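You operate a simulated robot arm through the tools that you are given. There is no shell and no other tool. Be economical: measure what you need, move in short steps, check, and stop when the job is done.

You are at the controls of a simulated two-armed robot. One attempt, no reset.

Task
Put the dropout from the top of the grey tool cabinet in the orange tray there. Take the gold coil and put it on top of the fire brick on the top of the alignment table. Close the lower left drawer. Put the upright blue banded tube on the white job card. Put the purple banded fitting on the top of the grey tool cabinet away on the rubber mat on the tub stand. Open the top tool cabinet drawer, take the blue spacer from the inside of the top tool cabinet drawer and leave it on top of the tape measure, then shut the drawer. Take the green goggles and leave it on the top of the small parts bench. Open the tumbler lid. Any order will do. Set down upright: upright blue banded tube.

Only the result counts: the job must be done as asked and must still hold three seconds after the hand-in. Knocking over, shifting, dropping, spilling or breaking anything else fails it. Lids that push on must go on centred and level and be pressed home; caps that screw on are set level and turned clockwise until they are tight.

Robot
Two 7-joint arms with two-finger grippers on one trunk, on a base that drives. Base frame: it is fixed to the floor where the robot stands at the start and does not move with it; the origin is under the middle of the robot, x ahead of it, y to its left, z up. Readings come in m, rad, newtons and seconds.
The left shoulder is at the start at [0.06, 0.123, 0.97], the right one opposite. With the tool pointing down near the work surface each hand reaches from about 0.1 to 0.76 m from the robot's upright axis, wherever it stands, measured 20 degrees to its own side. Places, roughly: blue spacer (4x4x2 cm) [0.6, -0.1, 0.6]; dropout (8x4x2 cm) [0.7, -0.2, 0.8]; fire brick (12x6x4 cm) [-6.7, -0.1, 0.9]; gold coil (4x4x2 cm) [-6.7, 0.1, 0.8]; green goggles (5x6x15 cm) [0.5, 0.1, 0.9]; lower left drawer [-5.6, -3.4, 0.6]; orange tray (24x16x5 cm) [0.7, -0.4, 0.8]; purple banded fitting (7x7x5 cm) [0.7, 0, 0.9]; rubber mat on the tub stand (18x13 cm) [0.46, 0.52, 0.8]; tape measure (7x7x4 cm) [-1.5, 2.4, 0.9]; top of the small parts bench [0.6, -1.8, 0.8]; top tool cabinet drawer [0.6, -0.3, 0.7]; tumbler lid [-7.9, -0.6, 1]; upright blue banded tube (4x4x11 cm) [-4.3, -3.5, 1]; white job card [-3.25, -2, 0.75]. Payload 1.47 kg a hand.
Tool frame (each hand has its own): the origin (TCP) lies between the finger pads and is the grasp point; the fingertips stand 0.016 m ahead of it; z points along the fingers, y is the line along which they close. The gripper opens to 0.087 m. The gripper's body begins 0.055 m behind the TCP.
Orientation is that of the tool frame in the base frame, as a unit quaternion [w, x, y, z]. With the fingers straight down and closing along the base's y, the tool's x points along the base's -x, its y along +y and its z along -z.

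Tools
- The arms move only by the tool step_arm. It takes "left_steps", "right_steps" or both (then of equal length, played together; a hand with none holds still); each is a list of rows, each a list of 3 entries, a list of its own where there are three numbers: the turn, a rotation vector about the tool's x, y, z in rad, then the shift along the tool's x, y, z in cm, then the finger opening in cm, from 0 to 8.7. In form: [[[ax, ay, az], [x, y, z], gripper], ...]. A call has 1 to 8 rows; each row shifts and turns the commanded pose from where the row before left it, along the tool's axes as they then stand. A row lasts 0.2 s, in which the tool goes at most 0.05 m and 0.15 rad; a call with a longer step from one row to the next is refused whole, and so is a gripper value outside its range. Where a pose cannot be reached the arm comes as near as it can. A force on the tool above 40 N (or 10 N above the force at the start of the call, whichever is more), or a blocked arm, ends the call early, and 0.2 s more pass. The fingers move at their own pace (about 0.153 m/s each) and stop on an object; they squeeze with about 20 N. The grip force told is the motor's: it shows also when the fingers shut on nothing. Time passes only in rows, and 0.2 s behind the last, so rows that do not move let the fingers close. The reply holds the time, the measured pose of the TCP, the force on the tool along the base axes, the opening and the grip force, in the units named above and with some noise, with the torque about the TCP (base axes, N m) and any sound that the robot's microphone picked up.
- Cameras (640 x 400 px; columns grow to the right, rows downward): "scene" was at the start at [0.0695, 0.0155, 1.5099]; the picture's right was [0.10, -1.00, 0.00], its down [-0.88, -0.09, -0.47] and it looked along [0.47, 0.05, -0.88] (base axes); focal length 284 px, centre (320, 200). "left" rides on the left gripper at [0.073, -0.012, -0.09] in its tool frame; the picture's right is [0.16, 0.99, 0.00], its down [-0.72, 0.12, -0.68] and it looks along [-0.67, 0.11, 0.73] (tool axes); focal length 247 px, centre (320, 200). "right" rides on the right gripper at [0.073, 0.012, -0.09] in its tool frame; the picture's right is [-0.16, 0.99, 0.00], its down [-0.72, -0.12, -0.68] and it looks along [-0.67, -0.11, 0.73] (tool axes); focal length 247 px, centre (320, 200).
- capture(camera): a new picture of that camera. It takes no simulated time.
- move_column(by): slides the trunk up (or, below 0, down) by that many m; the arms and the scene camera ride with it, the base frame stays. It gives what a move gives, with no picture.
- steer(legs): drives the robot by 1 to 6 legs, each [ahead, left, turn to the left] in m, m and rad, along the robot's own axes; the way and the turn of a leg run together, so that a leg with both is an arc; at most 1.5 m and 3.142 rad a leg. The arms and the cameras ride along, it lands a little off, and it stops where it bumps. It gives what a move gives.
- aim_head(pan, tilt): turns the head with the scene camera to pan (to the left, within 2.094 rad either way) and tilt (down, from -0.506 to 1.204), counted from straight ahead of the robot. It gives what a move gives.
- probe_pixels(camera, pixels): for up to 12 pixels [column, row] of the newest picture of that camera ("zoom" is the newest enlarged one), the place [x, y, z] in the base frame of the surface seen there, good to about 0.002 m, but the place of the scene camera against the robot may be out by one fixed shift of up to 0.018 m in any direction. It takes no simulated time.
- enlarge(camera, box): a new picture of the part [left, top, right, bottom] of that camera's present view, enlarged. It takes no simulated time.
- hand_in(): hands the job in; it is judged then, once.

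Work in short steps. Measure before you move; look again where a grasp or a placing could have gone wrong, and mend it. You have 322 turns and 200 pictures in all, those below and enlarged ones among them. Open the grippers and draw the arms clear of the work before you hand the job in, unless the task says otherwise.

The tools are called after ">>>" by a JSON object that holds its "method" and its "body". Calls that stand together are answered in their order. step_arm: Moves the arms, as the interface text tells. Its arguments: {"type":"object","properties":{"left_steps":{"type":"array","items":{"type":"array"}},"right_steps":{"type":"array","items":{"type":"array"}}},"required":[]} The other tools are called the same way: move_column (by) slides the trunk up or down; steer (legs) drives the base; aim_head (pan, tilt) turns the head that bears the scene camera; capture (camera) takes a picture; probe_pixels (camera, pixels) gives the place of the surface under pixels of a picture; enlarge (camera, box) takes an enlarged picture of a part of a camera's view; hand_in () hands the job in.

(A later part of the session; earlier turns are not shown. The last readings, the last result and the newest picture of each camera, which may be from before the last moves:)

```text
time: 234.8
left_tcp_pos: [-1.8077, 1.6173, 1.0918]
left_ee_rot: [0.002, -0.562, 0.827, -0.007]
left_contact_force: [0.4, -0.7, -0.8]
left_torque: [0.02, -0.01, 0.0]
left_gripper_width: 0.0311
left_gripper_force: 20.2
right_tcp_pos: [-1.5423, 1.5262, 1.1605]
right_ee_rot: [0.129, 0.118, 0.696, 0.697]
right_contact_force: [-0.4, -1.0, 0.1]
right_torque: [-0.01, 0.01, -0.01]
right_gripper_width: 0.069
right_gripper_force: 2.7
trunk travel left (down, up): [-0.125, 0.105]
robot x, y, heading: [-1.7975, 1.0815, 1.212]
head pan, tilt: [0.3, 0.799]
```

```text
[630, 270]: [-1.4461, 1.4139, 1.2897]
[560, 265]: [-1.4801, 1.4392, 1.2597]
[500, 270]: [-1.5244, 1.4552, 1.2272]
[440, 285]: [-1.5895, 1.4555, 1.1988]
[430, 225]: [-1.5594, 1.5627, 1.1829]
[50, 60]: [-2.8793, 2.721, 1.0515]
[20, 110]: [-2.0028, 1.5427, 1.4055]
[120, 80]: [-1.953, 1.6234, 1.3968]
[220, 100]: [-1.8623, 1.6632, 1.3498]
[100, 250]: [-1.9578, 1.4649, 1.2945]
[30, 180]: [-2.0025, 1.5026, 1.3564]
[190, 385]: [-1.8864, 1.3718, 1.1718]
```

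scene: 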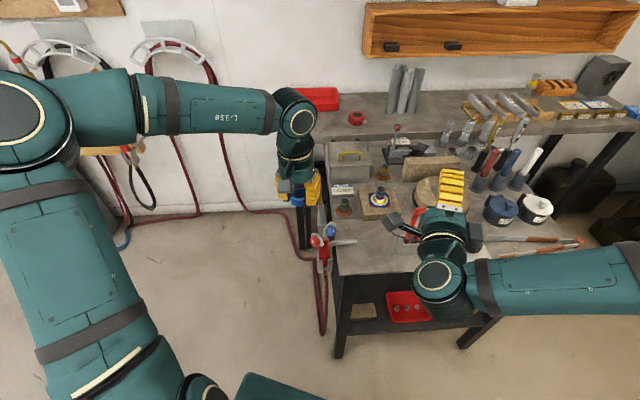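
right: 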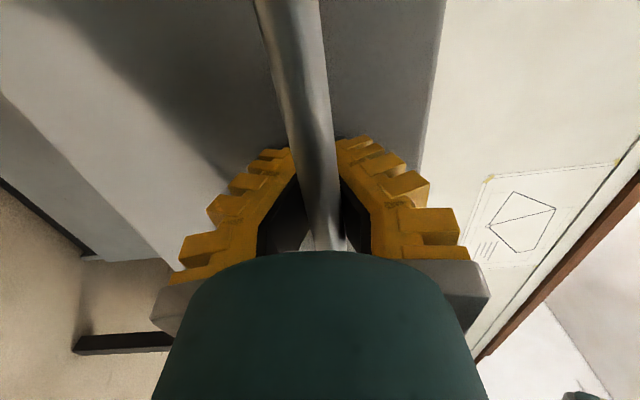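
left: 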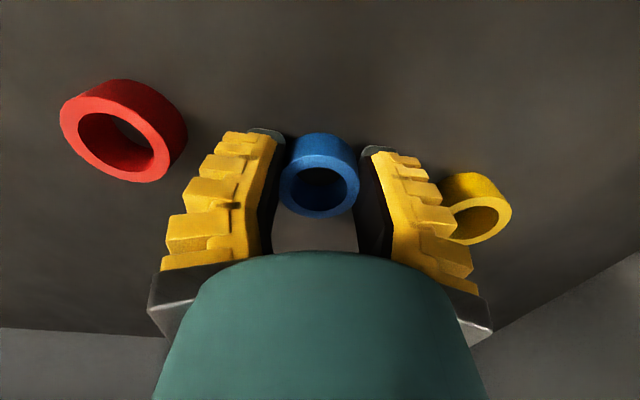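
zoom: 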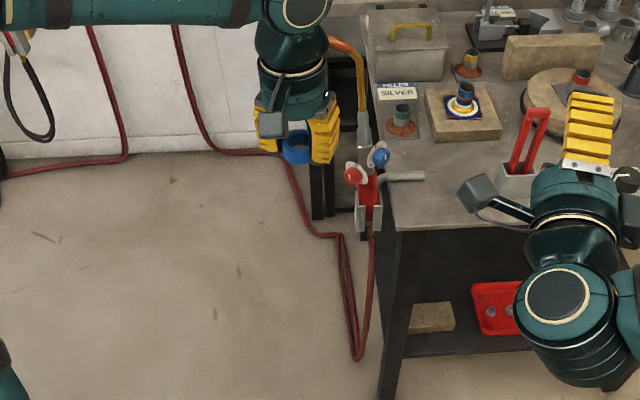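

Arms rise outward (elbows z≈1.3–1.4). With the trunk raised 0.1 and the hands higher, everything passes above the torch (1.14). I raise, then drive around in stages.

>>> {"method": "move_column", "body": {"by": 0.1}}

>>> {"method": "step_arm", "body": {"left_steps": [[[0, 0, 0], [0, 0, -4.5], 0], [[0, 0, 0], [0, 0, -4.5], 0]]}}

>>> {"method": "steer", "body": {"legs": [[0.254, 0.234, 0], [0, 0, -0.6], [0.103, 0.355, 0], [0.149, 0.299, 0], [0, 0, -0.35]]}}

>>> {"method": "aim_head", "body": {"pan": 0.2, "tilt": 0.9}}

>>> {"method": "capture", "body": {"camera": "scene"}}

```text
time: 236.1
left_tcp_pos: [-1.8085, 1.6185, 1.1899]
left_ee_rot: [0.0, -0.562, 0.827, -0.008]
left_contact_force: [-0.1, -0.3, -0.9]
left_torque: [0.01, -0.01, -0.02]
left_gripper_width: 0.0311
left_gripper_force: 20.3
right_tcp_pos: [-1.541, 1.5272, 1.2603]
right_ee_rot: [0.128, 0.118, 0.697, 0.696]
right_contact_force: [-0.6, 0.0, 0.4]
right_torque: [0.01, 0.0, -0.03]
right_gripper_width: 0.0693
right_gripper_force: 3.0
trunk travel left (down, up): [-0.225, 0.005]
robot x, y, heading: [-1.7966, 1.0813, 1.203]
head pan, tilt: [0.3, 0.799]
```

```text
time: 236.7
left_tcp_pos: [-1.8074, 1.6185, 1.2825]
left_ee_rot: [0.0, -0.562, 0.827, -0.008]
left_contact_force: [0.1, -0.4, -0.1]
left_torque: [0.03, 0.01, 0.01]
left_gripper_width: 0.031
left_gripper_force: 19.8
right_tcp_pos: [-1.5422, 1.5275, 1.2616]
right_ee_rot: [0.129, 0.118, 0.696, 0.696]
right_contact_force: [-0.6, -0.7, -0.3]
right_torque: [0.01, -0.01, 0.01]
right_gripper_width: 0.0691
right_gripper_force: 2.9
trunk travel left (down, up): [-0.225, 0.005]
robot x, y, heading: [-1.7974, 1.0823, 1.204]
head pan, tilt: [0.3, 0.799]
```

```text
time: 239.3
left_tcp_pos: [-1.9454, 1.9232, 1.2806]
left_ee_rot: [0.002, -0.586, 0.81, -0.008]
left_contact_force: [0.7, 0.6, -0.1]
left_torque: [-0.04, -0.01, -0.02]
left_gripper_width: 0.0311
left_gripper_force: 19.5
right_tcp_pos: [-1.6744, 1.8483, 1.2606]
right_ee_rot: [0.11, 0.097, 0.701, 0.698]
right_contact_force: [-1.2, 0.3, 0.6]
right_torque: [0.02, -0.01, 0.02]
right_gripper_width: 0.0693
right_gripper_force: 2.8
trunk travel left (down, up): [-0.225, 0.005]
robot x, y, heading: [-1.9048, 1.3865, 1.266]
head pan, tilt: [0.3, 0.799]
stopped in leg 1: the robot was blocked; the commanded pose is now the measured one
```

```text
time: 239.9
left_tcp_pos: [-1.9441, 1.9206, 1.2817]
left_ee_rot: [0.002, -0.585, 0.811, -0.007]
left_contact_force: [0.6, -0.5, 0.1]
left_torque: [0.03, -0.01, 0.05]
left_gripper_width: 0.031
left_gripper_force: 19.8
right_tcp_pos: [-1.6733, 1.8454, 1.2606]
right_ee_rot: [0.108, 0.098, 0.7, 0.699]
right_contact_force: [0.2, -0.5, -0.2]
right_torque: [-0.01, -0.02, 0.02]
right_gripper_width: 0.0691
right_gripper_force: 3.2
trunk travel left (down, up): [-0.225, 0.005]
robot x, y, heading: [-1.9044, 1.3824, 1.266]
head pan, tilt: [0.201, 0.901]
```

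```text
46 pictures are left
```

scene: 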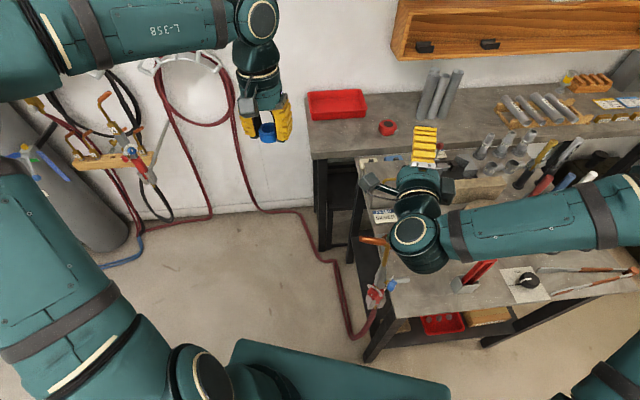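

The base is a wide rectangle (its front edge is at the picture's bottom). I probe its corners and the table leg.

>>> {"method": "probe_pixels", "body": {"camera": "scene", "pixels": [[243, 343], [300, 352], [380, 368], [446, 384], [372, 350], [345, 300], [350, 332], [235, 360], [375, 295]]}}

```text
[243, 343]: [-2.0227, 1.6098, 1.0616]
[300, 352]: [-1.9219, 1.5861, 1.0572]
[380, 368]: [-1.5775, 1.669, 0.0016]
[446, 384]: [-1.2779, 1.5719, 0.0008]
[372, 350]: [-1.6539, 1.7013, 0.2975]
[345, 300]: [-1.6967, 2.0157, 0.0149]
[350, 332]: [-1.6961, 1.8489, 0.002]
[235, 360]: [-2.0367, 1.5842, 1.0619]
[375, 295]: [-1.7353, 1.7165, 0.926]
```

The rear-left base corner met the aluminium table's leg. The base is about 0.6 m square; I'll pass the gap aligned with it: step back, turn to heading 2.23, go through, then turn right.

>>> {"method": "steer", "body": {"legs": [[-0.083, -0.114, 0], [0, 0, 0.96]]}}

>>> {"method": "steer", "body": {"legs": [[0, -0.023, 0], [0.75, 0, 0], [0, 0, -2.0]]}}

```text
time: 244.0
left_tcp_pos: [-2.2804, 1.5487, 1.2814]
left_ee_rot: [-0.005, 0.893, -0.45, 0.005]
left_contact_force: [0.1, -0.3, -0.4]
left_torque: [-0.01, -0.04, 0.03]
left_gripper_width: 0.0313
left_gripper_force: 19.9
right_tcp_pos: [-2.0633, 1.7252, 1.2598]
right_ee_rot: [-0.225, -0.236, 0.666, 0.671]
right_contact_force: [0.4, -0.3, -0.9]
right_torque: [-0.01, 0.01, -0.02]
right_gripper_width: 0.0693
right_gripper_force: 3.0
trunk travel left (down, up): [-0.225, 0.005]
robot x, y, heading: [-1.8224, 1.2718, 2.223]
head pan, tilt: [0.201, 0.901]
```

```text
time: 253.4
left_tcp_pos: [-1.8226, 2.1951, 1.281]
left_ee_rot: [-0.001, -0.11, 0.994, -0.007]
left_contact_force: [-0.4, 0.2, 0.0]
left_torque: [0.02, 0.01, 0.02]
left_gripper_width: 0.0312
left_gripper_force: 20.3
right_tcp_pos: [-1.7483, 1.9249, 1.2601]
right_ee_rot: [0.439, 0.429, 0.561, 0.555]
right_contact_force: [0.2, 0.5, -0.2]
right_torque: [-0.01, 0.01, 0.01]
right_gripper_width: 0.0693
right_gripper_force: 2.6
trunk travel left (down, up): [-0.225, 0.005]
robot x, y, heading: [-2.2617, 1.8903, 0.234]
head pan, tilt: [0.201, 0.901]
```

Through the gap. I take the last short step toward the bench and look with the left wrist camera.

>>> {"method": "steer", "body": {"legs": [[0.156, 0.185, 0]]}}

>>> {"method": "capture", "body": {"camera": "left"}}

```text
time: 255.6
left_tcp_pos: [-1.7124, 2.4093, 1.2811]
left_ee_rot: [-0.002, -0.108, 0.994, -0.007]
left_contact_force: [-0.1, -0.1, -0.4]
left_torque: [-0.03, -0.03, 0.02]
left_gripper_width: 0.0307
left_gripper_force: 20.0
right_tcp_pos: [-1.6379, 2.1381, 1.2601]
right_ee_rot: [0.44, 0.43, 0.56, 0.555]
right_contact_force: [0.2, 0.2, -0.3]
right_torque: [0.0, 0.01, 0.02]
right_gripper_width: 0.0691
right_gripper_force: 3.2
trunk travel left (down, up): [-0.225, 0.005]
robot x, y, heading: [-2.1504, 2.1013, 0.23]
head pan, tilt: [0.201, 0.901]
```

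```text
45 pictures are left
```

left: 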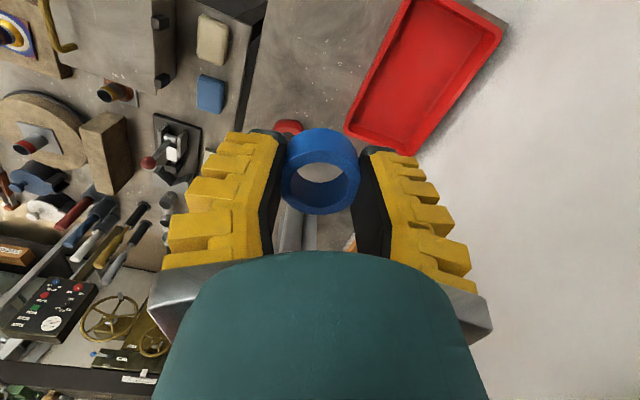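

The tape is hidden behind the spacer. I use the head camera, enlarged.

>>> {"method": "enlarge", "body": {"camera": "scene", "box": [240, 60, 480, 220]}}

```text
2.50 times, centred on (360, 140) of scene
```

zoom: 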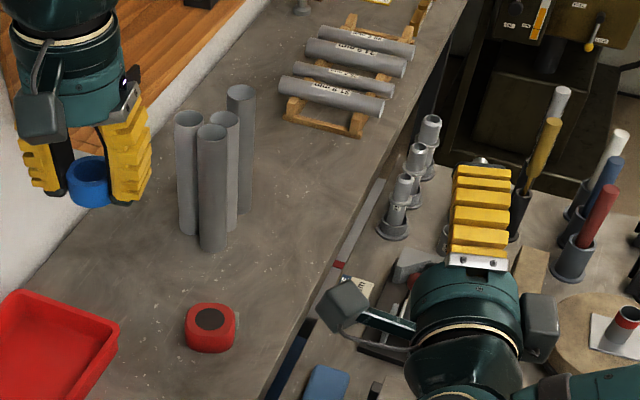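

>>> {"method": "probe_pixels", "body": {"camera": "zoom", "pixels": [[210, 318], [195, 318], [228, 318], [210, 306], [210, 345], [190, 325], [235, 312], [210, 240], [211, 135], [188, 120], [190, 230], [90, 190]]}}

```text
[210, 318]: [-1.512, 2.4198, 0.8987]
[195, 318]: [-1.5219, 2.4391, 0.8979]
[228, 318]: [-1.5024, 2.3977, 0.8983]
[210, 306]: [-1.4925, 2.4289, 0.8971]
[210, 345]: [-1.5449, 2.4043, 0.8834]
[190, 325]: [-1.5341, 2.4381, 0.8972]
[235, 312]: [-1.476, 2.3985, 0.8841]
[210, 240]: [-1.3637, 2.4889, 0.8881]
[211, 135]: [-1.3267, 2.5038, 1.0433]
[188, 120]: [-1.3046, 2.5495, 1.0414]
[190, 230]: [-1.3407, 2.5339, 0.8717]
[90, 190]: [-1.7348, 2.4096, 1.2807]
```

Tape top centre ≈(−1.513,2.418,0.8985). I move over it, then lower to a few cm above.

>>> {"method": "step_arm", "body": {"left_steps": [[[0, 0, 0], [-4.85, -0.88, 0], 0], [[0, 0, 0], [-4.85, -0.88, 0], 0], [[0, 0, 0], [-4.85, -0.88, 0], 0], [[0, 0, 0], [-4.85, -0.88, 0], 0], [[0, 0, 0], [-0.2, 0, 4.8], 0], [[0, 0, 0], [0, 0, 4.8], 0], [[0, 0, 0], [0, 0, 4.8], 0], [[0, 0, 0], [0, 0, 4.8], 0]]}}

>>> {"method": "step_arm", "body": {"left_steps": [[[0, 0, 0], [0, 0, 4.8], 0], [[0, 0, 0], [0, 0, 4.5], 0], [[0, 0, 0], [0, 0, 3.5], 0], [[0, 0, 0], [0, 0, 0], 0]]}}

>>> {"method": "capture", "body": {"camera": "left"}}

```text
time: 257.4
left_tcp_pos: [-1.5147, 2.4138, 1.0869]
left_ee_rot: [-0.003, -0.11, 0.994, -0.007]
left_contact_force: [0.7, -0.1, -0.2]
left_torque: [-0.03, 0.03, -0.03]
left_gripper_width: 0.0313
left_gripper_force: 19.9
right_tcp_pos: [-1.6392, 2.1391, 1.2598]
right_ee_rot: [0.439, 0.43, 0.561, 0.554]
right_contact_force: [0.1, 0.3, -0.2]
right_torque: [0.02, -0.01, -0.01]
right_gripper_width: 0.069
right_gripper_force: 3.1
trunk travel left (down, up): [-0.225, 0.005]
robot x, y, heading: [-2.1526, 2.1003, 0.23]
head pan, tilt: [0.201, 0.901]
```

```text
time: 258.4
left_tcp_pos: [-1.5151, 2.4117, 0.9606]
left_ee_rot: [-0.002, -0.109, 0.994, -0.007]
left_contact_force: [0.0, -0.2, 0.0]
left_torque: [-0.01, 0.02, -0.01]
left_gripper_width: 0.0314
left_gripper_force: 20.7
right_tcp_pos: [-1.6398, 2.1389, 1.261]
right_ee_rot: [0.44, 0.43, 0.561, 0.554]
right_contact_force: [-0.1, 0.5, -0.4]
right_torque: [-0.01, -0.04, -0.04]
right_gripper_width: 0.0691
right_gripper_force: 2.8
trunk travel left (down, up): [-0.225, 0.005]
robot x, y, heading: [-2.1485, 2.1024, 0.233]
head pan, tilt: [0.201, 0.901]
```

```text
43 pictures are left
```

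left: 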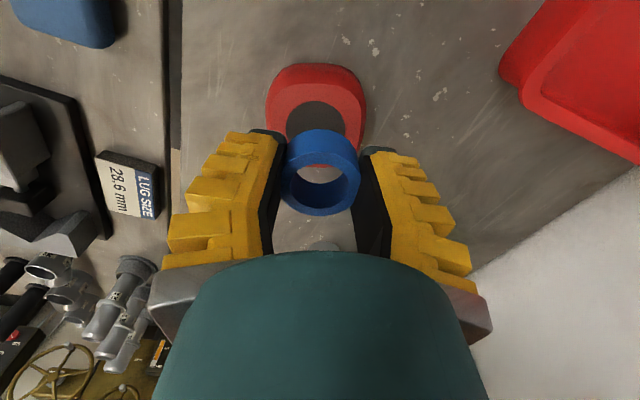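

>>> {"method": "probe_pixels", "body": {"camera": "left", "pixels": [[272, 110], [362, 105], [290, 78], [345, 78], [315, 105], [320, 133], [288, 165], [356, 165]]}}

```text
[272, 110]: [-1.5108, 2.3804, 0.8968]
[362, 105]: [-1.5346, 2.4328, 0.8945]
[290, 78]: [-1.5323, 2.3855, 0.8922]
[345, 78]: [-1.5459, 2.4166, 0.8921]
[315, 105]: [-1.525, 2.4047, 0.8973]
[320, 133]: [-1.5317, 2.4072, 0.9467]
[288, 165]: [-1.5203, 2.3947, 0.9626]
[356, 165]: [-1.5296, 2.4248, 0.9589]
```

I shift 3 mm and lower 4 cm, then feel for contact.

>>> {"method": "step_arm", "body": {"left_steps": [[[0, 0, 0], [0, -0.3, 2], 0], [[0, 0, 0], [0, 0, 1.8], 0], [[0, 0, 0], [0, 0, 0.3], 0], [[0, 0, 0], [0, 0, 0], 0]]}}

>>> {"method": "step_arm", "body": {"left_steps": [[[0, 0, 0], [0, 0, 0.2], 0], [[0, 0, 0], [0, 0, 0.2], 0], [[0, 0, 0], [0, 0, 0], 0]]}}

```text
time: 259.4
left_tcp_pos: [-1.5145, 2.4098, 0.9192]
left_ee_rot: [-0.001, -0.109, 0.994, -0.007]
left_contact_force: [0.5, 0.0, -0.3]
left_torque: [-0.01, 0.0, 0.02]
left_gripper_width: 0.0316
left_gripper_force: 20.4
right_tcp_pos: [-1.6383, 2.1387, 1.26]
right_ee_rot: [0.44, 0.431, 0.561, 0.554]
right_contact_force: [0.0, 0.0, -0.3]
right_torque: [-0.02, 0.0, -0.01]
right_gripper_width: 0.0692
right_gripper_force: 2.6
trunk travel left (down, up): [-0.225, 0.005]
robot x, y, heading: [-2.1499, 2.0989, 0.232]
head pan, tilt: [0.201, 0.901]
```

```text
time: 260.2
left_tcp_pos: [-1.5137, 2.4101, 0.9162]
left_ee_rot: [-0.003, -0.109, 0.994, -0.007]
left_contact_force: [-0.2, -0.2, -0.2]
left_torque: [0.0, -0.02, 0.0]
left_gripper_width: 0.0313
left_gripper_force: 19.6
right_tcp_pos: [-1.6388, 2.1375, 1.2603]
right_ee_rot: [0.439, 0.431, 0.561, 0.553]
right_contact_force: [-0.6, 0.2, -0.5]
right_torque: [0.02, 0.0, -0.02]
right_gripper_width: 0.0692
right_gripper_force: 3.0
trunk travel left (down, up): [-0.225, 0.005]
robot x, y, heading: [-2.1525, 2.1031, 0.234]
head pan, tilt: [0.201, 0.901]
```

Not yet touching; 2 mm steps on.

>>> {"method": "step_arm", "body": {"left_steps": [[[0, 0, 0], [0, 0, 0.2], 0], [[0, 0, 0], [0, 0, 0.1], 0], [[0, 0, 0], [0, 0, 0], 0]]}}

```text
time: 261.0
left_tcp_pos: [-1.5146, 2.4099, 0.9145]
left_ee_rot: [-0.001, -0.109, 0.994, -0.007]
left_contact_force: [1.3, 0.1, 11.5]
left_torque: [0.03, -0.05, 0.01]
left_gripper_width: 0.0335
left_gripper_force: 20.2
right_tcp_pos: [-1.6398, 2.1374, 1.2592]
right_ee_rot: [0.44, 0.431, 0.559, 0.555]
right_contact_force: [0.2, -0.4, -0.2]
right_torque: [-0.01, -0.01, 0.03]
right_gripper_width: 0.0692
right_gripper_force: 2.7
trunk travel left (down, up): [-0.225, 0.005]
robot x, y, heading: [-2.1498, 2.1032, 0.229]
head pan, tilt: [0.201, 0.901]
```

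Contact (11.5 N). I ease off, release, and rise straight up.

>>> {"method": "step_arm", "body": {"left_steps": [[[0, 0, 0], [0, 0, -0.15], 0], [[0, 0, 0], [0, 0, 0], 3.5], [[0, 0, 0], [0, 0, 0], 5], [[0, 0, 0], [0, 0, 0], 5.5], [[0, 0, 0], [0, 0, -3], 5.5], [[0, 0, 0], [0, 0, -4.5], 5.5], [[0, 0, 0], [0, 0, -4.5], 5.5]]}}

>>> {"method": "capture", "body": {"camera": "left"}}

```text
time: 262.6
left_tcp_pos: [-1.5152, 2.409, 1.0352]
left_ee_rot: [-0.001, -0.11, 0.994, -0.008]
left_contact_force: [-0.7, 0.8, -0.3]
left_torque: [-0.01, -0.04, -0.01]
left_gripper_width: 0.0601
left_gripper_force: 3.3
right_tcp_pos: [-1.6389, 2.1378, 1.2602]
right_ee_rot: [0.439, 0.43, 0.561, 0.555]
right_contact_force: [0.1, 0.4, 0.6]
right_torque: [0.0, -0.01, 0.01]
right_gripper_width: 0.069
right_gripper_force: 3.0
trunk travel left (down, up): [-0.225, 0.005]
robot x, y, heading: [-2.1501, 2.1017, 0.232]
head pan, tilt: [0.201, 0.901]
```

```text
42 pictures are left
```

left: 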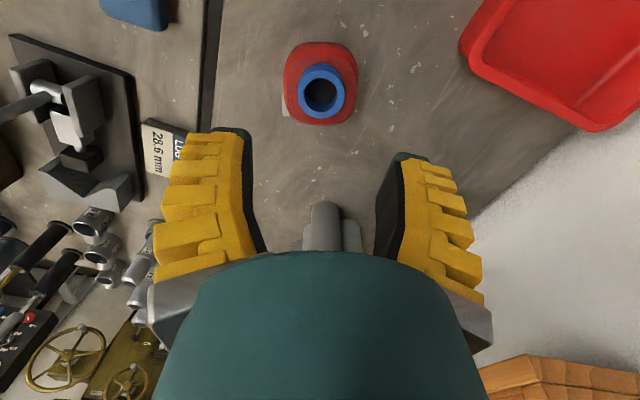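

The spacer sits on the tape measure. I lift and retract the left hand, step back, turn toward the west and look.

>>> {"method": "step_arm", "body": {"left_steps": [[[0, 0, 0], [0, 0, -4.8], 5.5], [[0, 0, 0], [0, 0, -4.8], 5.5], [[0, 0, 0], [0, 0, -4.8], 5.5], [[0, 0, 0], [0, 0, -4.8], 5.5], [[0, 0, 0], [0, 0, -4.8], 5.5], [[0, 0, 0], [4.8, 0, 0], 5.5], [[0, 0, 0], [4.8, 0, 0], 5.5], [[0, 0, 0], [4.8, 0, 0], 5.5]]}}

>>> {"method": "steer", "body": {"legs": [[-0.156, -0.185, 0], [0, 0, 2.0]]}}

>>> {"method": "aim_head", "body": {"pan": 0.85, "tilt": 0.45}}

>>> {"method": "capture", "body": {"camera": "scene"}}

```text
time: 264.4
left_tcp_pos: [-1.6577, 2.3833, 1.275]
left_ee_rot: [0.0, -0.109, 0.994, -0.007]
left_contact_force: [-0.9, 0.3, -0.3]
left_torque: [0.0, -0.02, 0.02]
left_gripper_width: 0.06
left_gripper_force: 3.9
right_tcp_pos: [-1.6416, 2.1383, 1.261]
right_ee_rot: [0.44, 0.43, 0.56, 0.556]
right_contact_force: [-0.1, -0.5, 0.0]
right_torque: [0.0, 0.01, -0.01]
right_gripper_width: 0.0691
right_gripper_force: 2.7
trunk travel left (down, up): [-0.225, 0.005]
robot x, y, heading: [-2.1503, 2.1029, 0.223]
head pan, tilt: [0.201, 0.901]
```

```text
time: 271.5
left_tcp_pos: [-2.7255, 2.2199, 1.2748]
left_ee_rot: [-0.005, 0.897, -0.442, 0.006]
left_contact_force: [-1.3, 0.1, 0.0]
left_torque: [-0.01, -0.02, -0.01]
left_gripper_width: 0.0601
left_gripper_force: 3.8
right_tcp_pos: [-2.5096, 2.3351, 1.2616]
right_ee_rot: [-0.231, -0.241, 0.664, 0.669]
right_contact_force: [-0.4, -0.3, 0.4]
right_torque: [0.0, 0.02, -0.05]
right_gripper_width: 0.0691
right_gripper_force: 2.7
trunk travel left (down, up): [-0.225, 0.005]
robot x, y, heading: [-2.2609, 1.8895, 2.239]
head pan, tilt: [0.201, 0.901]
```

```text
time: 272.5
left_tcp_pos: [-2.7254, 2.2195, 1.2753]
left_ee_rot: [-0.005, 0.896, -0.444, 0.005]
left_contact_force: [-0.7, 0.4, -0.2]
left_torque: [0.03, -0.04, 0.0]
left_gripper_width: 0.0598
left_gripper_force: 3.2
right_tcp_pos: [-2.5095, 2.3357, 1.2608]
right_ee_rot: [-0.229, -0.24, 0.664, 0.67]
right_contact_force: [-0.2, -0.1, -0.3]
right_torque: [0.02, 0.0, 0.04]
right_gripper_width: 0.0691
right_gripper_force: 3.1
trunk travel left (down, up): [-0.225, 0.005]
robot x, y, heading: [-2.2601, 1.8855, 2.236]
head pan, tilt: [0.85, 0.45]
```

```text
41 pictures are left
```

scene: 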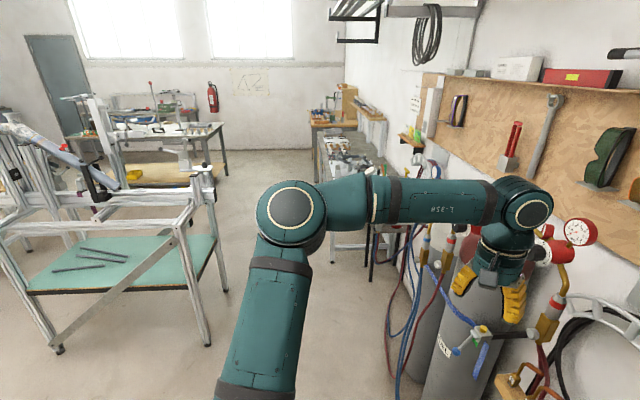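

The way west is open. I probe the tables ahead to plan the route to the alignment table (−6.7,0).

>>> {"method": "probe_pixels", "body": {"camera": "scene", "pixels": [[130, 133], [200, 128], [222, 175], [58, 350], [207, 345], [225, 290], [335, 115], [345, 240], [372, 280], [310, 150], [160, 150], [250, 210]]}}

>>> {"method": "enlarge", "body": {"camera": "scene", "box": [0, 70, 240, 220]}}

```text
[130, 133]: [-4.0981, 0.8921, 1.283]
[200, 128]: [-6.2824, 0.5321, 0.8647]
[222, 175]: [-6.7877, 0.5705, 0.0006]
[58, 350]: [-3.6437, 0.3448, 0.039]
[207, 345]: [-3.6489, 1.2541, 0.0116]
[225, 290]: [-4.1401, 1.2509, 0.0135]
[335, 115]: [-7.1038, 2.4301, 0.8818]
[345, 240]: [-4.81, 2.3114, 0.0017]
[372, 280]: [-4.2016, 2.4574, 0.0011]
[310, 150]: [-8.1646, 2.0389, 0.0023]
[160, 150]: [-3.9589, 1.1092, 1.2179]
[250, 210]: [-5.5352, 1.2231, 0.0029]
```

```text
2.67 times, centred on (120, 145) of scene
```

zoom: 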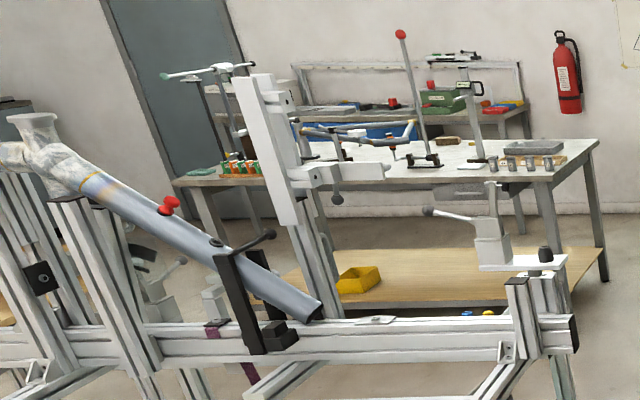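

The alignment table is at x −6.3…−7. I turn to face west and drive through the aisle, then south in front of its east side.

>>> {"method": "steer", "body": {"legs": [[0, 0, 0.905], [1.5, 0.1, 0], [1.4, 0.05, 0], [0, 1.45, 0], [0.4, 0.25, 0]]}}

>>> {"method": "aim_head", "body": {"pan": 0.0, "tilt": 0.65}}

>>> {"method": "capture", "body": {"camera": "scene"}}

```text
refused: leg 2 is longer than a leg can be; nothing moved
```

```text
time: 273.7
left_tcp_pos: [-2.7259, 2.2201, 1.2756]
left_ee_rot: [-0.004, 0.896, -0.443, 0.006]
left_contact_force: [-0.6, -1.0, -0.6]
left_torque: [-0.02, 0.02, 0.0]
left_gripper_width: 0.0598
left_gripper_force: 3.0
right_tcp_pos: [-2.5102, 2.336, 1.2606]
right_ee_rot: [-0.23, -0.241, 0.664, 0.669]
right_contact_force: [-0.2, 0.6, -0.9]
right_torque: [-0.02, -0.01, 0.0]
right_gripper_width: 0.0691
right_gripper_force: 3.0
trunk travel left (down, up): [-0.225, 0.005]
robot x, y, heading: [-2.2583, 1.8877, 2.237]
head pan, tilt: [0.0, 0.649]
```

```text
39 pictures are left
```

scene: 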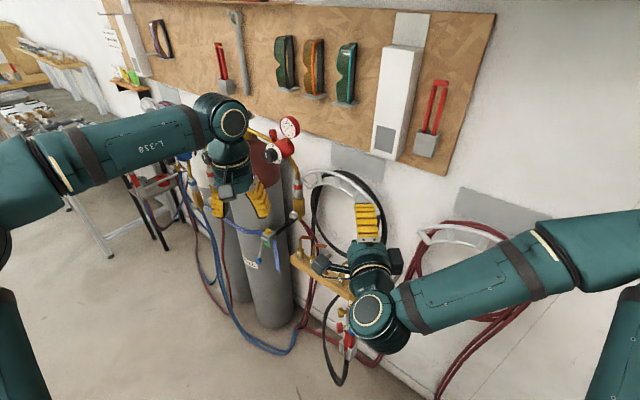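

I redo the drive with legal legs, first stepping away from the wall.

>>> {"method": "steer", "body": {"legs": [[-0.118, 0.093, 0], [0, 0, 0.905], [1.45, 0, 0], [1.45, 0, 0], [0, 1.45, 0], [0.4, 0.2, 0]]}}

>>> {"method": "capture", "body": {"camera": "scene"}}

```text
time: 305.9
left_tcp_pos: [-6.0286, -0.1787, 1.2745]
left_ee_rot: [-0.007, 1.0, 0.016, 0.003]
left_contact_force: [0.1, 0.1, 0.2]
left_torque: [-0.03, 0.0, 0.01]
left_gripper_width: 0.0602
left_gripper_force: 3.7
right_tcp_pos: [-5.9979, 0.065, 1.2603]
right_ee_rot: [0.511, 0.517, -0.481, -0.49]
right_contact_force: [0.3, 0.7, -0.9]
right_torque: [-0.01, 0.01, -0.03]
right_gripper_width: 0.0689
right_gripper_force: 3.2
trunk travel left (down, up): [-0.225, 0.005]
robot x, y, heading: [-5.4864, 0.002, -3.096]
head pan, tilt: [0.0, 0.649]
```

```text
38 pictures are left
```

scene: 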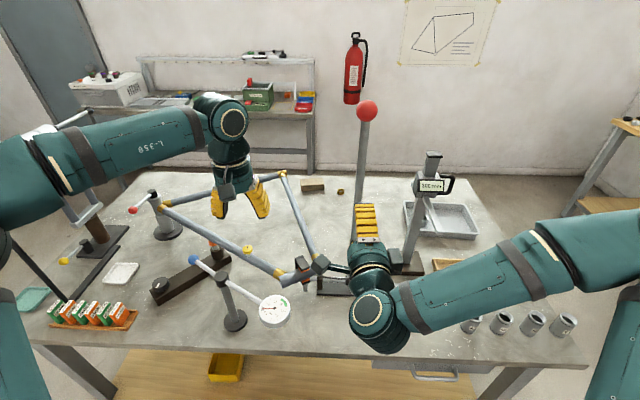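

I see a tan brick at (312,186), the gold coil at (340,191) and a green box on the rear bench at (257,95). I probe these and the table edges.

>>> {"method": "probe_pixels", "body": {"camera": "scene", "pixels": [[312, 185], [305, 182], [320, 182], [340, 191], [257, 95], [250, 85], [300, 360], [585, 367], [480, 185], [195, 172], [366, 112], [30, 345]]}}

>>> {"method": "enlarge", "body": {"camera": "scene", "box": [230, 60, 390, 230]}}

```text
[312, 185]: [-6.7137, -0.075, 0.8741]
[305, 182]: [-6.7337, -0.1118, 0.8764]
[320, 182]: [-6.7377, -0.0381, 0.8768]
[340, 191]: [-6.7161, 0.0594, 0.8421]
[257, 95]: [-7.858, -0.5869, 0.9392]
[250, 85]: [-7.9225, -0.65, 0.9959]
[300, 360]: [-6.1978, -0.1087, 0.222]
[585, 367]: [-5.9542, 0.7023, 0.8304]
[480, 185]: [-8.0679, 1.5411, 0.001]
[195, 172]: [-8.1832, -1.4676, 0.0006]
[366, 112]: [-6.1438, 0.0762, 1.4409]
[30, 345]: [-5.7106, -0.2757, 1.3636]
```

```text
2.35 times, centred on (310, 145) of scene
```

zoom: 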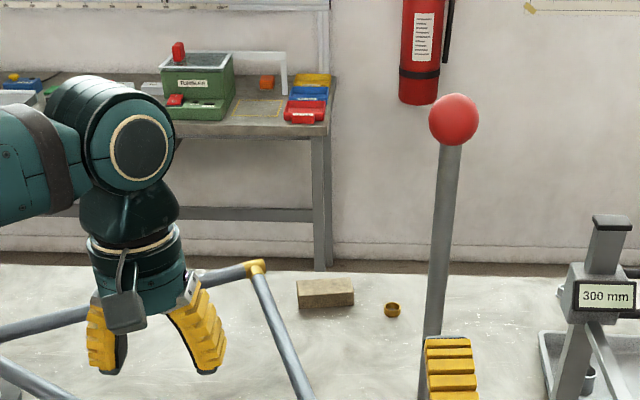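

Brick (−6.715,−0.075) and coil (−6.716,0.059) lie near the table's west side, so I go round the north end and approach from the west, facing east.

>>> {"method": "steer", "body": {"legs": [[-0.25, 0, -0.045], [0, -1.3, 0], [1.2, 0, 0], [0.95, 0, 0], [0, 0, 3.13], [0, -0.5, 0]]}}

>>> {"method": "aim_head", "body": {"pan": -0.3, "tilt": 0.75}}

>>> {"method": "capture", "body": {"camera": "scene"}}

```text
time: 340.9
left_tcp_pos: [-6.8424, 0.9695, 1.274]
left_ee_rot: [-0.003, 0.004, 1.0, -0.007]
left_contact_force: [-0.2, 0.6, -0.1]
left_torque: [-0.03, 0.04, 0.02]
left_gripper_width: 0.0601
left_gripper_force: 3.5
right_tcp_pos: [-6.8831, 0.7271, 1.2598]
right_ee_rot: [0.5, 0.491, 0.508, 0.501]
right_contact_force: [1.1, -0.2, -0.2]
right_torque: [-0.03, 0.0, -0.01]
right_gripper_width: 0.0694
right_gripper_force: 3.0
trunk travel left (down, up): [-0.225, 0.005]
robot x, y, heading: [-7.3911, 0.8073, 0.005]
head pan, tilt: [0.0, 0.649]
```

```text
time: 341.8
left_tcp_pos: [-6.8422, 0.969, 1.2753]
left_ee_rot: [-0.003, 0.005, 1.0, -0.007]
left_contact_force: [-0.2, 0.7, 0.5]
left_torque: [0.0, 0.0, 0.01]
left_gripper_width: 0.0601
left_gripper_force: 3.6
right_tcp_pos: [-6.8828, 0.7282, 1.2596]
right_ee_rot: [0.499, 0.491, 0.508, 0.502]
right_contact_force: [0.0, 0.5, 0.5]
right_torque: [-0.02, -0.03, 0.02]
right_gripper_width: 0.069
right_gripper_force: 2.7
trunk travel left (down, up): [-0.225, 0.005]
robot x, y, heading: [-7.3887, 0.8082, 0.008]
head pan, tilt: [-0.3, 0.75]
```

```text
36 pictures are left
```

scene: 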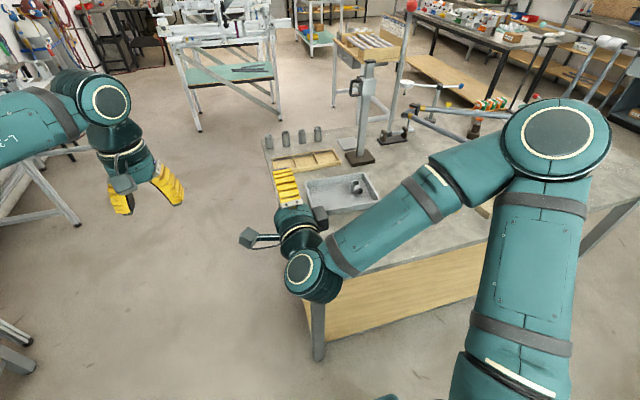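

I go on south and slightly closer: to about (−7.25,−0.02).

>>> {"method": "steer", "body": {"legs": [[0.14, -0.83, 0]]}}

>>> {"method": "step_arm", "body": {"left_steps": [[[0, 0, 0], [0, -2, 4.5], 8], [[0, 0, 0], [0, -2, 4.5], 8], [[0, 0, 0], [0, -1, 4.5], 8], [[0, 0, 0], [0, 0, 4.5], 8]]}}

>>> {"method": "capture", "body": {"camera": "left"}}

```text
time: 349.4
left_tcp_pos: [-6.6993, 0.1362, 1.2737]
left_ee_rot: [-0.003, 0.005, 1.0, -0.006]
left_contact_force: [0.3, 0.3, 0.2]
left_torque: [0.01, 0.0, -0.04]
left_gripper_width: 0.0601
left_gripper_force: 3.7
right_tcp_pos: [-6.7395, -0.1055, 1.2603]
right_ee_rot: [0.501, 0.492, 0.507, 0.5]
right_contact_force: [-0.7, 0.0, -0.1]
right_torque: [0.02, -0.02, 0.0]
right_gripper_width: 0.0692
right_gripper_force: 2.6
trunk travel left (down, up): [-0.225, 0.005]
robot x, y, heading: [-7.2482, -0.0251, 0.003]
head pan, tilt: [-0.3, 0.75]
```

```text
time: 350.4
left_tcp_pos: [-6.6993, 0.0874, 1.0932]
left_ee_rot: [-0.003, 0.006, 1.0, -0.007]
left_contact_force: [0.6, 0.2, -0.5]
left_torque: [0.02, 0.04, 0.0]
left_gripper_width: 0.0818
left_gripper_force: 1.3
right_tcp_pos: [-6.7378, -0.1041, 1.2604]
right_ee_rot: [0.5, 0.492, 0.507, 0.501]
right_contact_force: [-0.3, -0.4, -0.4]
right_torque: [-0.02, 0.01, 0.03]
right_gripper_width: 0.069
right_gripper_force: 2.9
trunk travel left (down, up): [-0.225, 0.005]
robot x, y, heading: [-7.2491, -0.0237, 0.001]
head pan, tilt: [-0.3, 0.75]
```

```text
35 pictures are left
```

left: 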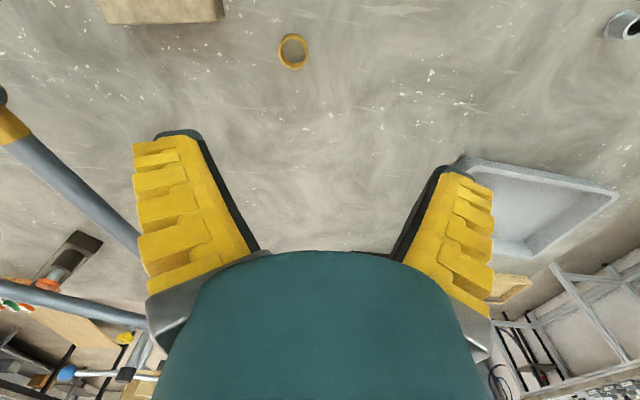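

The coil is at (293,50), the brick edge at (160,10). I probe both.

>>> {"method": "probe_pixels", "body": {"camera": "left", "pixels": [[280, 50], [306, 50], [293, 35], [293, 66], [293, 50], [222, 5], [110, 18], [160, 20], [40, 165], [215, 18]]}}

```text
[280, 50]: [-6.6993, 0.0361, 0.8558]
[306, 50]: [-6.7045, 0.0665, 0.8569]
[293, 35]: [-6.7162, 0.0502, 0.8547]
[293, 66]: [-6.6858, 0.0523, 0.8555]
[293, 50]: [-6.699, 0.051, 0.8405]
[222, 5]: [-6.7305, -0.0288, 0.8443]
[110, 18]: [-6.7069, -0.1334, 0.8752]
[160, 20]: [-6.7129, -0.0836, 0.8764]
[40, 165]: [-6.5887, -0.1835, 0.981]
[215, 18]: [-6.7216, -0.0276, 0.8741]
```

Coil centre (−6.701,0.0514), brick centre ≈(−6.733,−0.081, top 0.8765). I move the right hand aside (−y) while the left goes down over the coil.

>>> {"method": "step_arm", "body": {"right_steps": [[[0, 0, 0], [-4.5, 0, 0], 6.5], [[0, 0, 0], [-4.5, 0, 0], 6.5], [[0, 0, 0], [-4.5, 0, 0], 6.5], [[0, 0, 0], [-4.5, 0, 0], 6.5], [[0, 0, 0], [-4.5, 0, 0], 6.5], [[0, 0, 0], [0, 0, 0], 6.5]], "left_steps": [[[0, 0, 0], [0, 0, 0], 6], [[0, 0, 0], [0, 0, 0], 5.5], [[0, 0, 0], [0, 0, 0], 5], [[0, 0, 0], [0.2, -3.6, 2], 5], [[0, 0, 0], [0, 0, 4.8], 5], [[0, 0, 0], [0, 0, 4.8], 5]]}}

>>> {"method": "step_arm", "body": {"left_steps": [[[0, 0, 0], [0, 0, 4.8], 5], [[0, 0, 0], [0, 0, 4.8], 5], [[0, 0, 0], [0, 0, 2.2], 5], [[0, 0, 0], [0, 0, 0], 5]]}}

>>> {"method": "capture", "body": {"camera": "left"}}

```text
time: 351.8
left_tcp_pos: [-6.7024, 0.0464, 0.9796]
left_ee_rot: [-0.003, 0.006, 1.0, -0.006]
left_contact_force: [-0.6, 0.7, 0.3]
left_torque: [0.05, 0.0, 0.02]
left_gripper_width: 0.0557
left_gripper_force: 3.9
right_tcp_pos: [-6.7206, -0.3281, 1.2658]
right_ee_rot: [0.5, 0.493, 0.507, 0.5]
right_contact_force: [0.2, -0.7, -0.1]
right_torque: [0.03, 0.02, 0.02]
right_gripper_width: 0.0689
right_gripper_force: 2.4
right hand out of reach, approached as far as the arm can: row 1, 2
trunk travel left (down, up): [-0.225, 0.005]
robot x, y, heading: [-7.2448, -0.0238, 0.006]
head pan, tilt: [-0.3, 0.75]
```

```text
time: 352.8
left_tcp_pos: [-6.7032, 0.0454, 0.8617]
left_ee_rot: [-0.003, 0.005, 1.0, -0.007]
left_contact_force: [-0.5, -0.2, -1.0]
left_torque: [-0.02, 0.01, 0.0]
left_gripper_width: 0.0552
left_gripper_force: 3.6
right_tcp_pos: [-6.7212, -0.3271, 1.267]
right_ee_rot: [0.5, 0.492, 0.507, 0.501]
right_contact_force: [1.6, -0.4, 0.6]
right_torque: [0.02, -0.01, 0.01]
right_gripper_width: 0.069
right_gripper_force: 3.4
trunk travel left (down, up): [-0.225, 0.005]
robot x, y, heading: [-7.2473, -0.0253, -0.0]
head pan, tilt: [-0.3, 0.75]
```

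```text
34 pictures are left
```

left: 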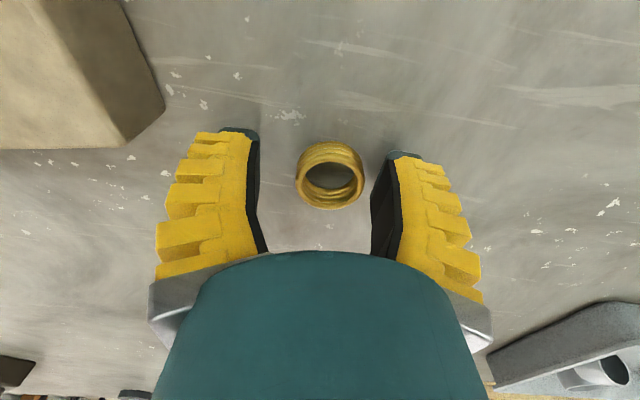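

Coil is between the fingers; small y correction, 4 mm down, close, lift.

>>> {"method": "step_arm", "body": {"left_steps": [[[0, 0, 0], [0, 0.3, 0.4], 5], [[0, 0, 0], [0, 0, 0], 2.5], [[0, 0, 0], [0, 0, 0], 0], [[0, 0, 0], [0, 0, 0], 0], [[0, 0, 0], [0, 0, -2], 0], [[0, 0, 0], [0, 0, -4], 0], [[0, 0, 0], [0, 0, 0], 0]]}}

>>> {"method": "capture", "body": {"camera": "left"}}

```text
time: 354.4
left_tcp_pos: [-6.7031, 0.0488, 0.9184]
left_ee_rot: [-0.004, 0.006, 1.0, -0.008]
left_contact_force: [-0.1, 0.4, -0.6]
left_torque: [-0.04, 0.02, 0.01]
left_gripper_width: 0.0249
left_gripper_force: 19.7
right_tcp_pos: [-6.7199, -0.3273, 1.2652]
right_ee_rot: [0.5, 0.492, 0.508, 0.501]
right_contact_force: [0.4, 0.4, -0.2]
right_torque: [-0.03, 0.0, -0.01]
right_gripper_width: 0.0692
right_gripper_force: 2.5
trunk travel left (down, up): [-0.225, 0.005]
robot x, y, heading: [-7.2463, -0.0257, 0.001]
head pan, tilt: [-0.3, 0.75]
```

```text
33 pictures are left
```

left: 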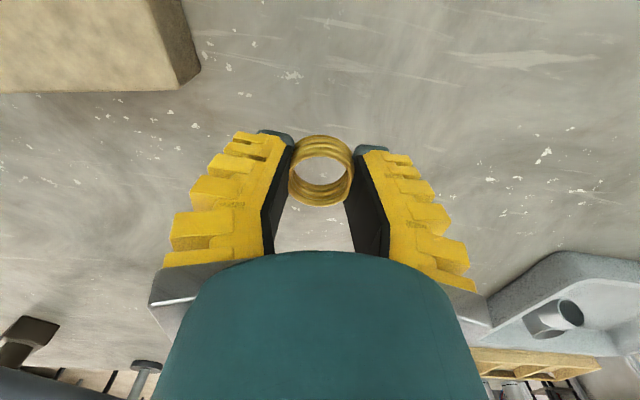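

Coil held (2.5 cm). I probe the brick's edges once more and move over it.

>>> {"method": "probe_pixels", "body": {"camera": "left", "pixels": [[172, 75], [100, 80], [20, 85], [150, 10], [172, 55]]}}

>>> {"method": "step_arm", "body": {"left_steps": [[[0, 0, 0], [0, 0, -4], 0], [[0, 0, 0], [1, -4.4, 0], 0], [[0, 0, 0], [1, -4.4, 0], 0], [[0, 0, 0], [1, -4.2, 0], 0], [[0, 0, 0], [0, 0, 0], 0]]}}

>>> {"method": "capture", "body": {"camera": "left"}}

```text
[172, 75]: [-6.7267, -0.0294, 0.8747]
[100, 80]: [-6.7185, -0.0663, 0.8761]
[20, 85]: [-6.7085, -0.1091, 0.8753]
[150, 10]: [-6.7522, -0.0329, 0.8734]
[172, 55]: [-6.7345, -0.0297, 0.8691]
```

```text
time: 355.6
left_tcp_pos: [-6.7349, -0.0809, 0.9596]
left_ee_rot: [-0.003, 0.005, 1.0, -0.007]
left_contact_force: [-0.2, 0.3, -0.6]
left_torque: [0.01, -0.02, 0.0]
left_gripper_width: 0.0246
left_gripper_force: 19.9
right_tcp_pos: [-6.7202, -0.3254, 1.2671]
right_ee_rot: [0.501, 0.492, 0.507, 0.5]
right_contact_force: [0.6, -0.2, 0.7]
right_torque: [0.01, 0.0, -0.01]
right_gripper_width: 0.0691
right_gripper_force: 3.0
trunk travel left (down, up): [-0.225, 0.005]
robot x, y, heading: [-7.2481, -0.0238, 0.002]
head pan, tilt: [-0.3, 0.75]
```

```text
32 pictures are left
```

left: 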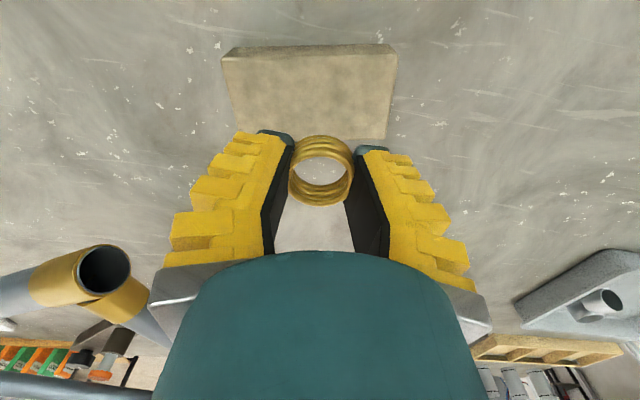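

>>> {"method": "probe_pixels", "body": {"camera": "left", "pixels": [[230, 62], [392, 58], [384, 132], [240, 125], [310, 100], [322, 145]]}}

```text
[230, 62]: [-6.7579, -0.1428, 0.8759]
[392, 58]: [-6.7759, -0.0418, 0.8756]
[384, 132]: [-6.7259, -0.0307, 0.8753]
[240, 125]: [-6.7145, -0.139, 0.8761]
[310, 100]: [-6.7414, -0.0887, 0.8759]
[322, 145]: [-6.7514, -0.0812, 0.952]
```

Brick centre (−6.744,−0.0886). I correct and lower, feeling for contact.

>>> {"method": "step_arm", "body": {"left_steps": [[[0, 0, 0], [0.9, -0.75, 2], 0], [[0, 0, 0], [0, 0, 3], 0], [[0, 0, 0], [0, 0, 1.2], 0], [[0, 0, 0], [0, 0, 0.3], 0], [[0, 0, 0], [0, 0, 0], 0]]}}

>>> {"method": "step_arm", "body": {"left_steps": [[[0, 0, 0], [0, 0, 0.2], 0], [[0, 0, 0], [0, 0, 0.2], 0], [[0, 0, 0], [0, 0, 0], 0]]}}

```text
time: 356.8
left_tcp_pos: [-6.7448, -0.0879, 0.8955]
left_ee_rot: [-0.003, 0.004, 1.0, -0.007]
left_contact_force: [0.6, 0.5, -1.0]
left_torque: [-0.01, 0.04, 0.01]
left_gripper_width: 0.0244
left_gripper_force: 19.8
right_tcp_pos: [-6.7219, -0.327, 1.2678]
right_ee_rot: [0.501, 0.491, 0.507, 0.501]
right_contact_force: [-0.4, -0.9, -0.8]
right_torque: [0.0, 0.04, -0.01]
right_gripper_width: 0.0691
right_gripper_force: 2.7
trunk travel left (down, up): [-0.225, 0.005]
robot x, y, heading: [-7.2504, -0.0257, -0.0]
head pan, tilt: [-0.3, 0.75]
```

```text
time: 357.6
left_tcp_pos: [-6.7442, -0.0883, 0.8916]
left_ee_rot: [-0.002, 0.005, 1.0, -0.007]
left_contact_force: [0.3, 2.6, 12.4]
left_torque: [0.08, -0.19, 0.02]
left_gripper_width: 0.0262
left_gripper_force: 19.9
right_tcp_pos: [-6.7213, -0.3279, 1.2664]
right_ee_rot: [0.501, 0.491, 0.508, 0.5]
right_contact_force: [-0.6, -0.2, 0.4]
right_torque: [-0.01, 0.01, -0.02]
right_gripper_width: 0.0691
right_gripper_force: 3.1
trunk travel left (down, up): [-0.225, 0.005]
robot x, y, heading: [-7.2453, -0.023, -0.001]
head pan, tilt: [-0.3, 0.75]
```

Contact (12 N). Ease, release, rise and check.

>>> {"method": "step_arm", "body": {"left_steps": [[[0, 0, 0], [0, 0, -0.15], 0], [[0, 0, 0], [0, 0, 0], 2.5], [[0, 0, 0], [0, 0, 0], 4], [[0, 0, 0], [0, 0, 0], 4.5], [[0, 0, 0], [0, 0, -3], 4.5], [[0, 0, 0], [0, 0, -4.5], 4.5], [[0, 0, 0], [0, 0, -4.5], 4.5]]}}

>>> {"method": "capture", "body": {"camera": "left"}}

```text
time: 359.2
left_tcp_pos: [-6.7428, -0.0859, 1.0124]
left_ee_rot: [-0.003, 0.005, 1.0, -0.006]
left_contact_force: [0.0, 0.3, -0.7]
left_torque: [0.01, 0.03, -0.01]
left_gripper_width: 0.0503
left_gripper_force: 3.9
right_tcp_pos: [-6.721, -0.3273, 1.2668]
right_ee_rot: [0.5, 0.491, 0.507, 0.501]
right_contact_force: [-0.2, 0.5, -0.1]
right_torque: [0.01, 0.01, 0.0]
right_gripper_width: 0.0692
right_gripper_force: 2.7
trunk travel left (down, up): [-0.225, 0.005]
robot x, y, heading: [-7.2462, -0.0228, 0.001]
head pan, tilt: [-0.3, 0.75]
```

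```text
31 pictures are left
```

left: 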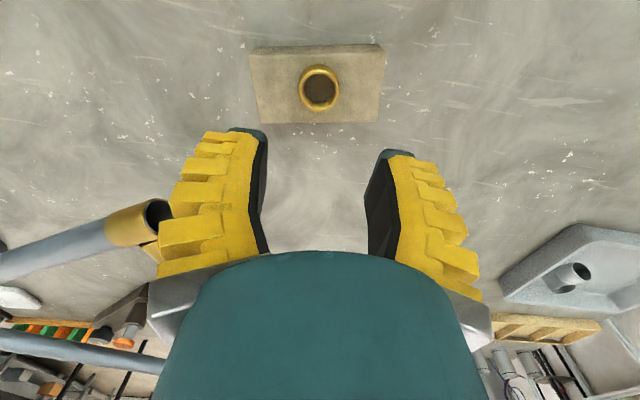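

Coil is on the brick. Next the tumbler on the rear bench: I raise the left hand, move to (−7.72,0.08) and turn to face south.

>>> {"method": "step_arm", "body": {"left_steps": [[[0, 0, 0], [2, 2, -4], 6], [[0, 0, 0], [2, 2, -4], 6], [[0, 0, 0], [2, 2, -4], 6], [[0, 0, 0], [2, 2, -4], 6], [[0, 0, 0], [2, 2, -4], 6], [[0, 0, 0], [2, 2, -4], 6]]}}

>>> {"method": "steer", "body": {"legs": [[-0.47, 0.2, 0], [0, 0, -1.57], [0.1, 0, 0]]}}

>>> {"method": "aim_head", "body": {"pan": -0.2, "tilt": 0.85}}

>>> {"method": "capture", "body": {"camera": "scene"}}

```text
time: 360.6
left_tcp_pos: [-6.8627, 0.0387, 1.2512]
left_ee_rot: [-0.003, 0.006, 1.0, -0.008]
left_contact_force: [0.4, -1.3, 0.3]
left_torque: [0.04, -0.03, 0.0]
left_gripper_width: 0.0646
left_gripper_force: 3.7
right_tcp_pos: [-6.7221, -0.326, 1.2674]
right_ee_rot: [0.501, 0.49, 0.508, 0.501]
right_contact_force: [-0.4, 0.0, 0.6]
right_torque: [0.03, 0.01, 0.0]
right_gripper_width: 0.0691
right_gripper_force: 3.2
trunk travel left (down, up): [-0.225, 0.005]
robot x, y, heading: [-7.2468, -0.022, 0.001]
head pan, tilt: [-0.3, 0.75]
```

```text
time: 366.2
left_tcp_pos: [-7.4556, -0.1269, 1.2512]
left_ee_rot: [-0.006, 0.504, 0.864, -0.005]
left_contact_force: [0.0, -0.6, 0.2]
left_torque: [0.02, 0.06, 0.02]
left_gripper_width: 0.0646
left_gripper_force: 3.5
right_tcp_pos: [-7.701, -0.4343, 1.2663]
right_ee_rot: [0.683, 0.68, 0.194, 0.184]
right_contact_force: [0.7, -1.0, -0.8]
right_torque: [-0.01, 0.03, -0.01]
right_gripper_width: 0.069
right_gripper_force: 2.7
trunk travel left (down, up): [-0.225, 0.005]
robot x, y, heading: [-7.7062, 0.1764, -1.043]
head pan, tilt: [-0.3, 0.75]
stopped in leg 2: the robot was blocked; the commanded pose is now the measured one
```

```text
time: 366.8
left_tcp_pos: [-7.4573, -0.1281, 1.2517]
left_ee_rot: [-0.005, 0.504, 0.864, -0.004]
left_contact_force: [0.3, -0.4, 0.1]
left_torque: [0.0, -0.01, 0.02]
left_gripper_width: 0.0649
left_gripper_force: 3.5
right_tcp_pos: [-7.702, -0.4331, 1.2666]
right_ee_rot: [0.683, 0.679, 0.193, 0.184]
right_contact_force: [-0.1, -0.2, 0.6]
right_torque: [0.02, 0.01, -0.03]
right_gripper_width: 0.0692
right_gripper_force: 3.4
trunk travel left (down, up): [-0.225, 0.005]
robot x, y, heading: [-7.7018, 0.1762, -1.039]
head pan, tilt: [-0.201, 0.85]
```

```text
30 pictures are left
```

scene: 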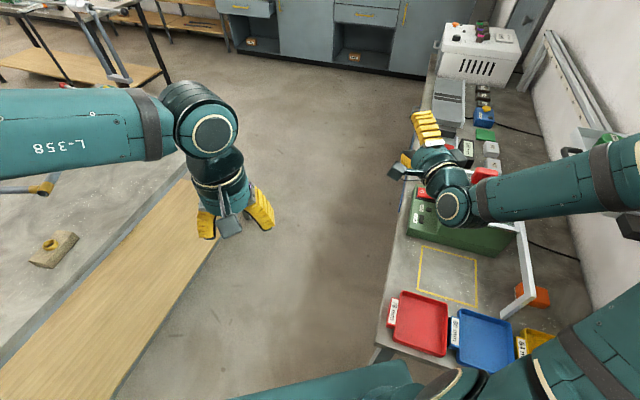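

The turn stopped at −1.04 rad, which is workable. The tumbler (green) is under the right hand; I shift that hand 15 cm left and enlarge.

>>> {"method": "step_arm", "body": {"right_steps": [[[0, 0, 0], [4.5, 0, 0], 6.5], [[0, 0, 0], [4.5, 0, 0], 6.5], [[0, 0, 0], [4.5, 0, 0], 6.5]]}}

>>> {"method": "enlarge", "body": {"camera": "scene", "box": [370, 130, 570, 330]}}

```text
time: 367.6
left_tcp_pos: [-7.454, -0.129, 1.25]
left_ee_rot: [-0.005, 0.503, 0.864, -0.005]
left_contact_force: [-0.7, 0.1, -1.0]
left_torque: [0.02, 0.04, 0.02]
left_gripper_width: 0.0645
left_gripper_force: 4.0
right_tcp_pos: [-7.5838, -0.3629, 1.2627]
right_ee_rot: [0.683, 0.679, 0.194, 0.183]
right_contact_force: [-0.1, 0.8, 1.2]
right_torque: [0.0, -0.01, 0.02]
right_gripper_width: 0.0691
right_gripper_force: 3.1
trunk travel left (down, up): [-0.225, 0.005]
robot x, y, heading: [-7.6994, 0.1744, -1.043]
head pan, tilt: [-0.201, 0.85]
```

```text
2.00 times, centred on (470, 230) of scene
```

zoom: 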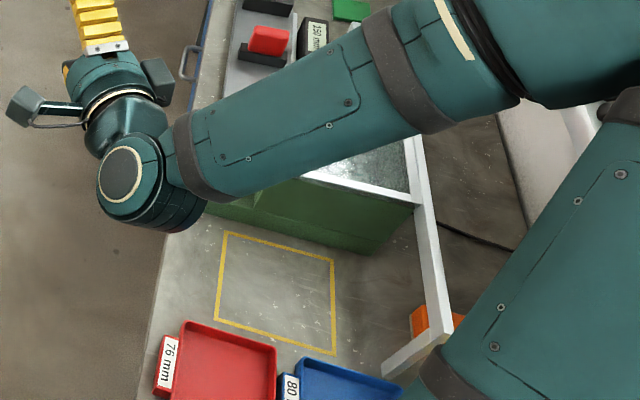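

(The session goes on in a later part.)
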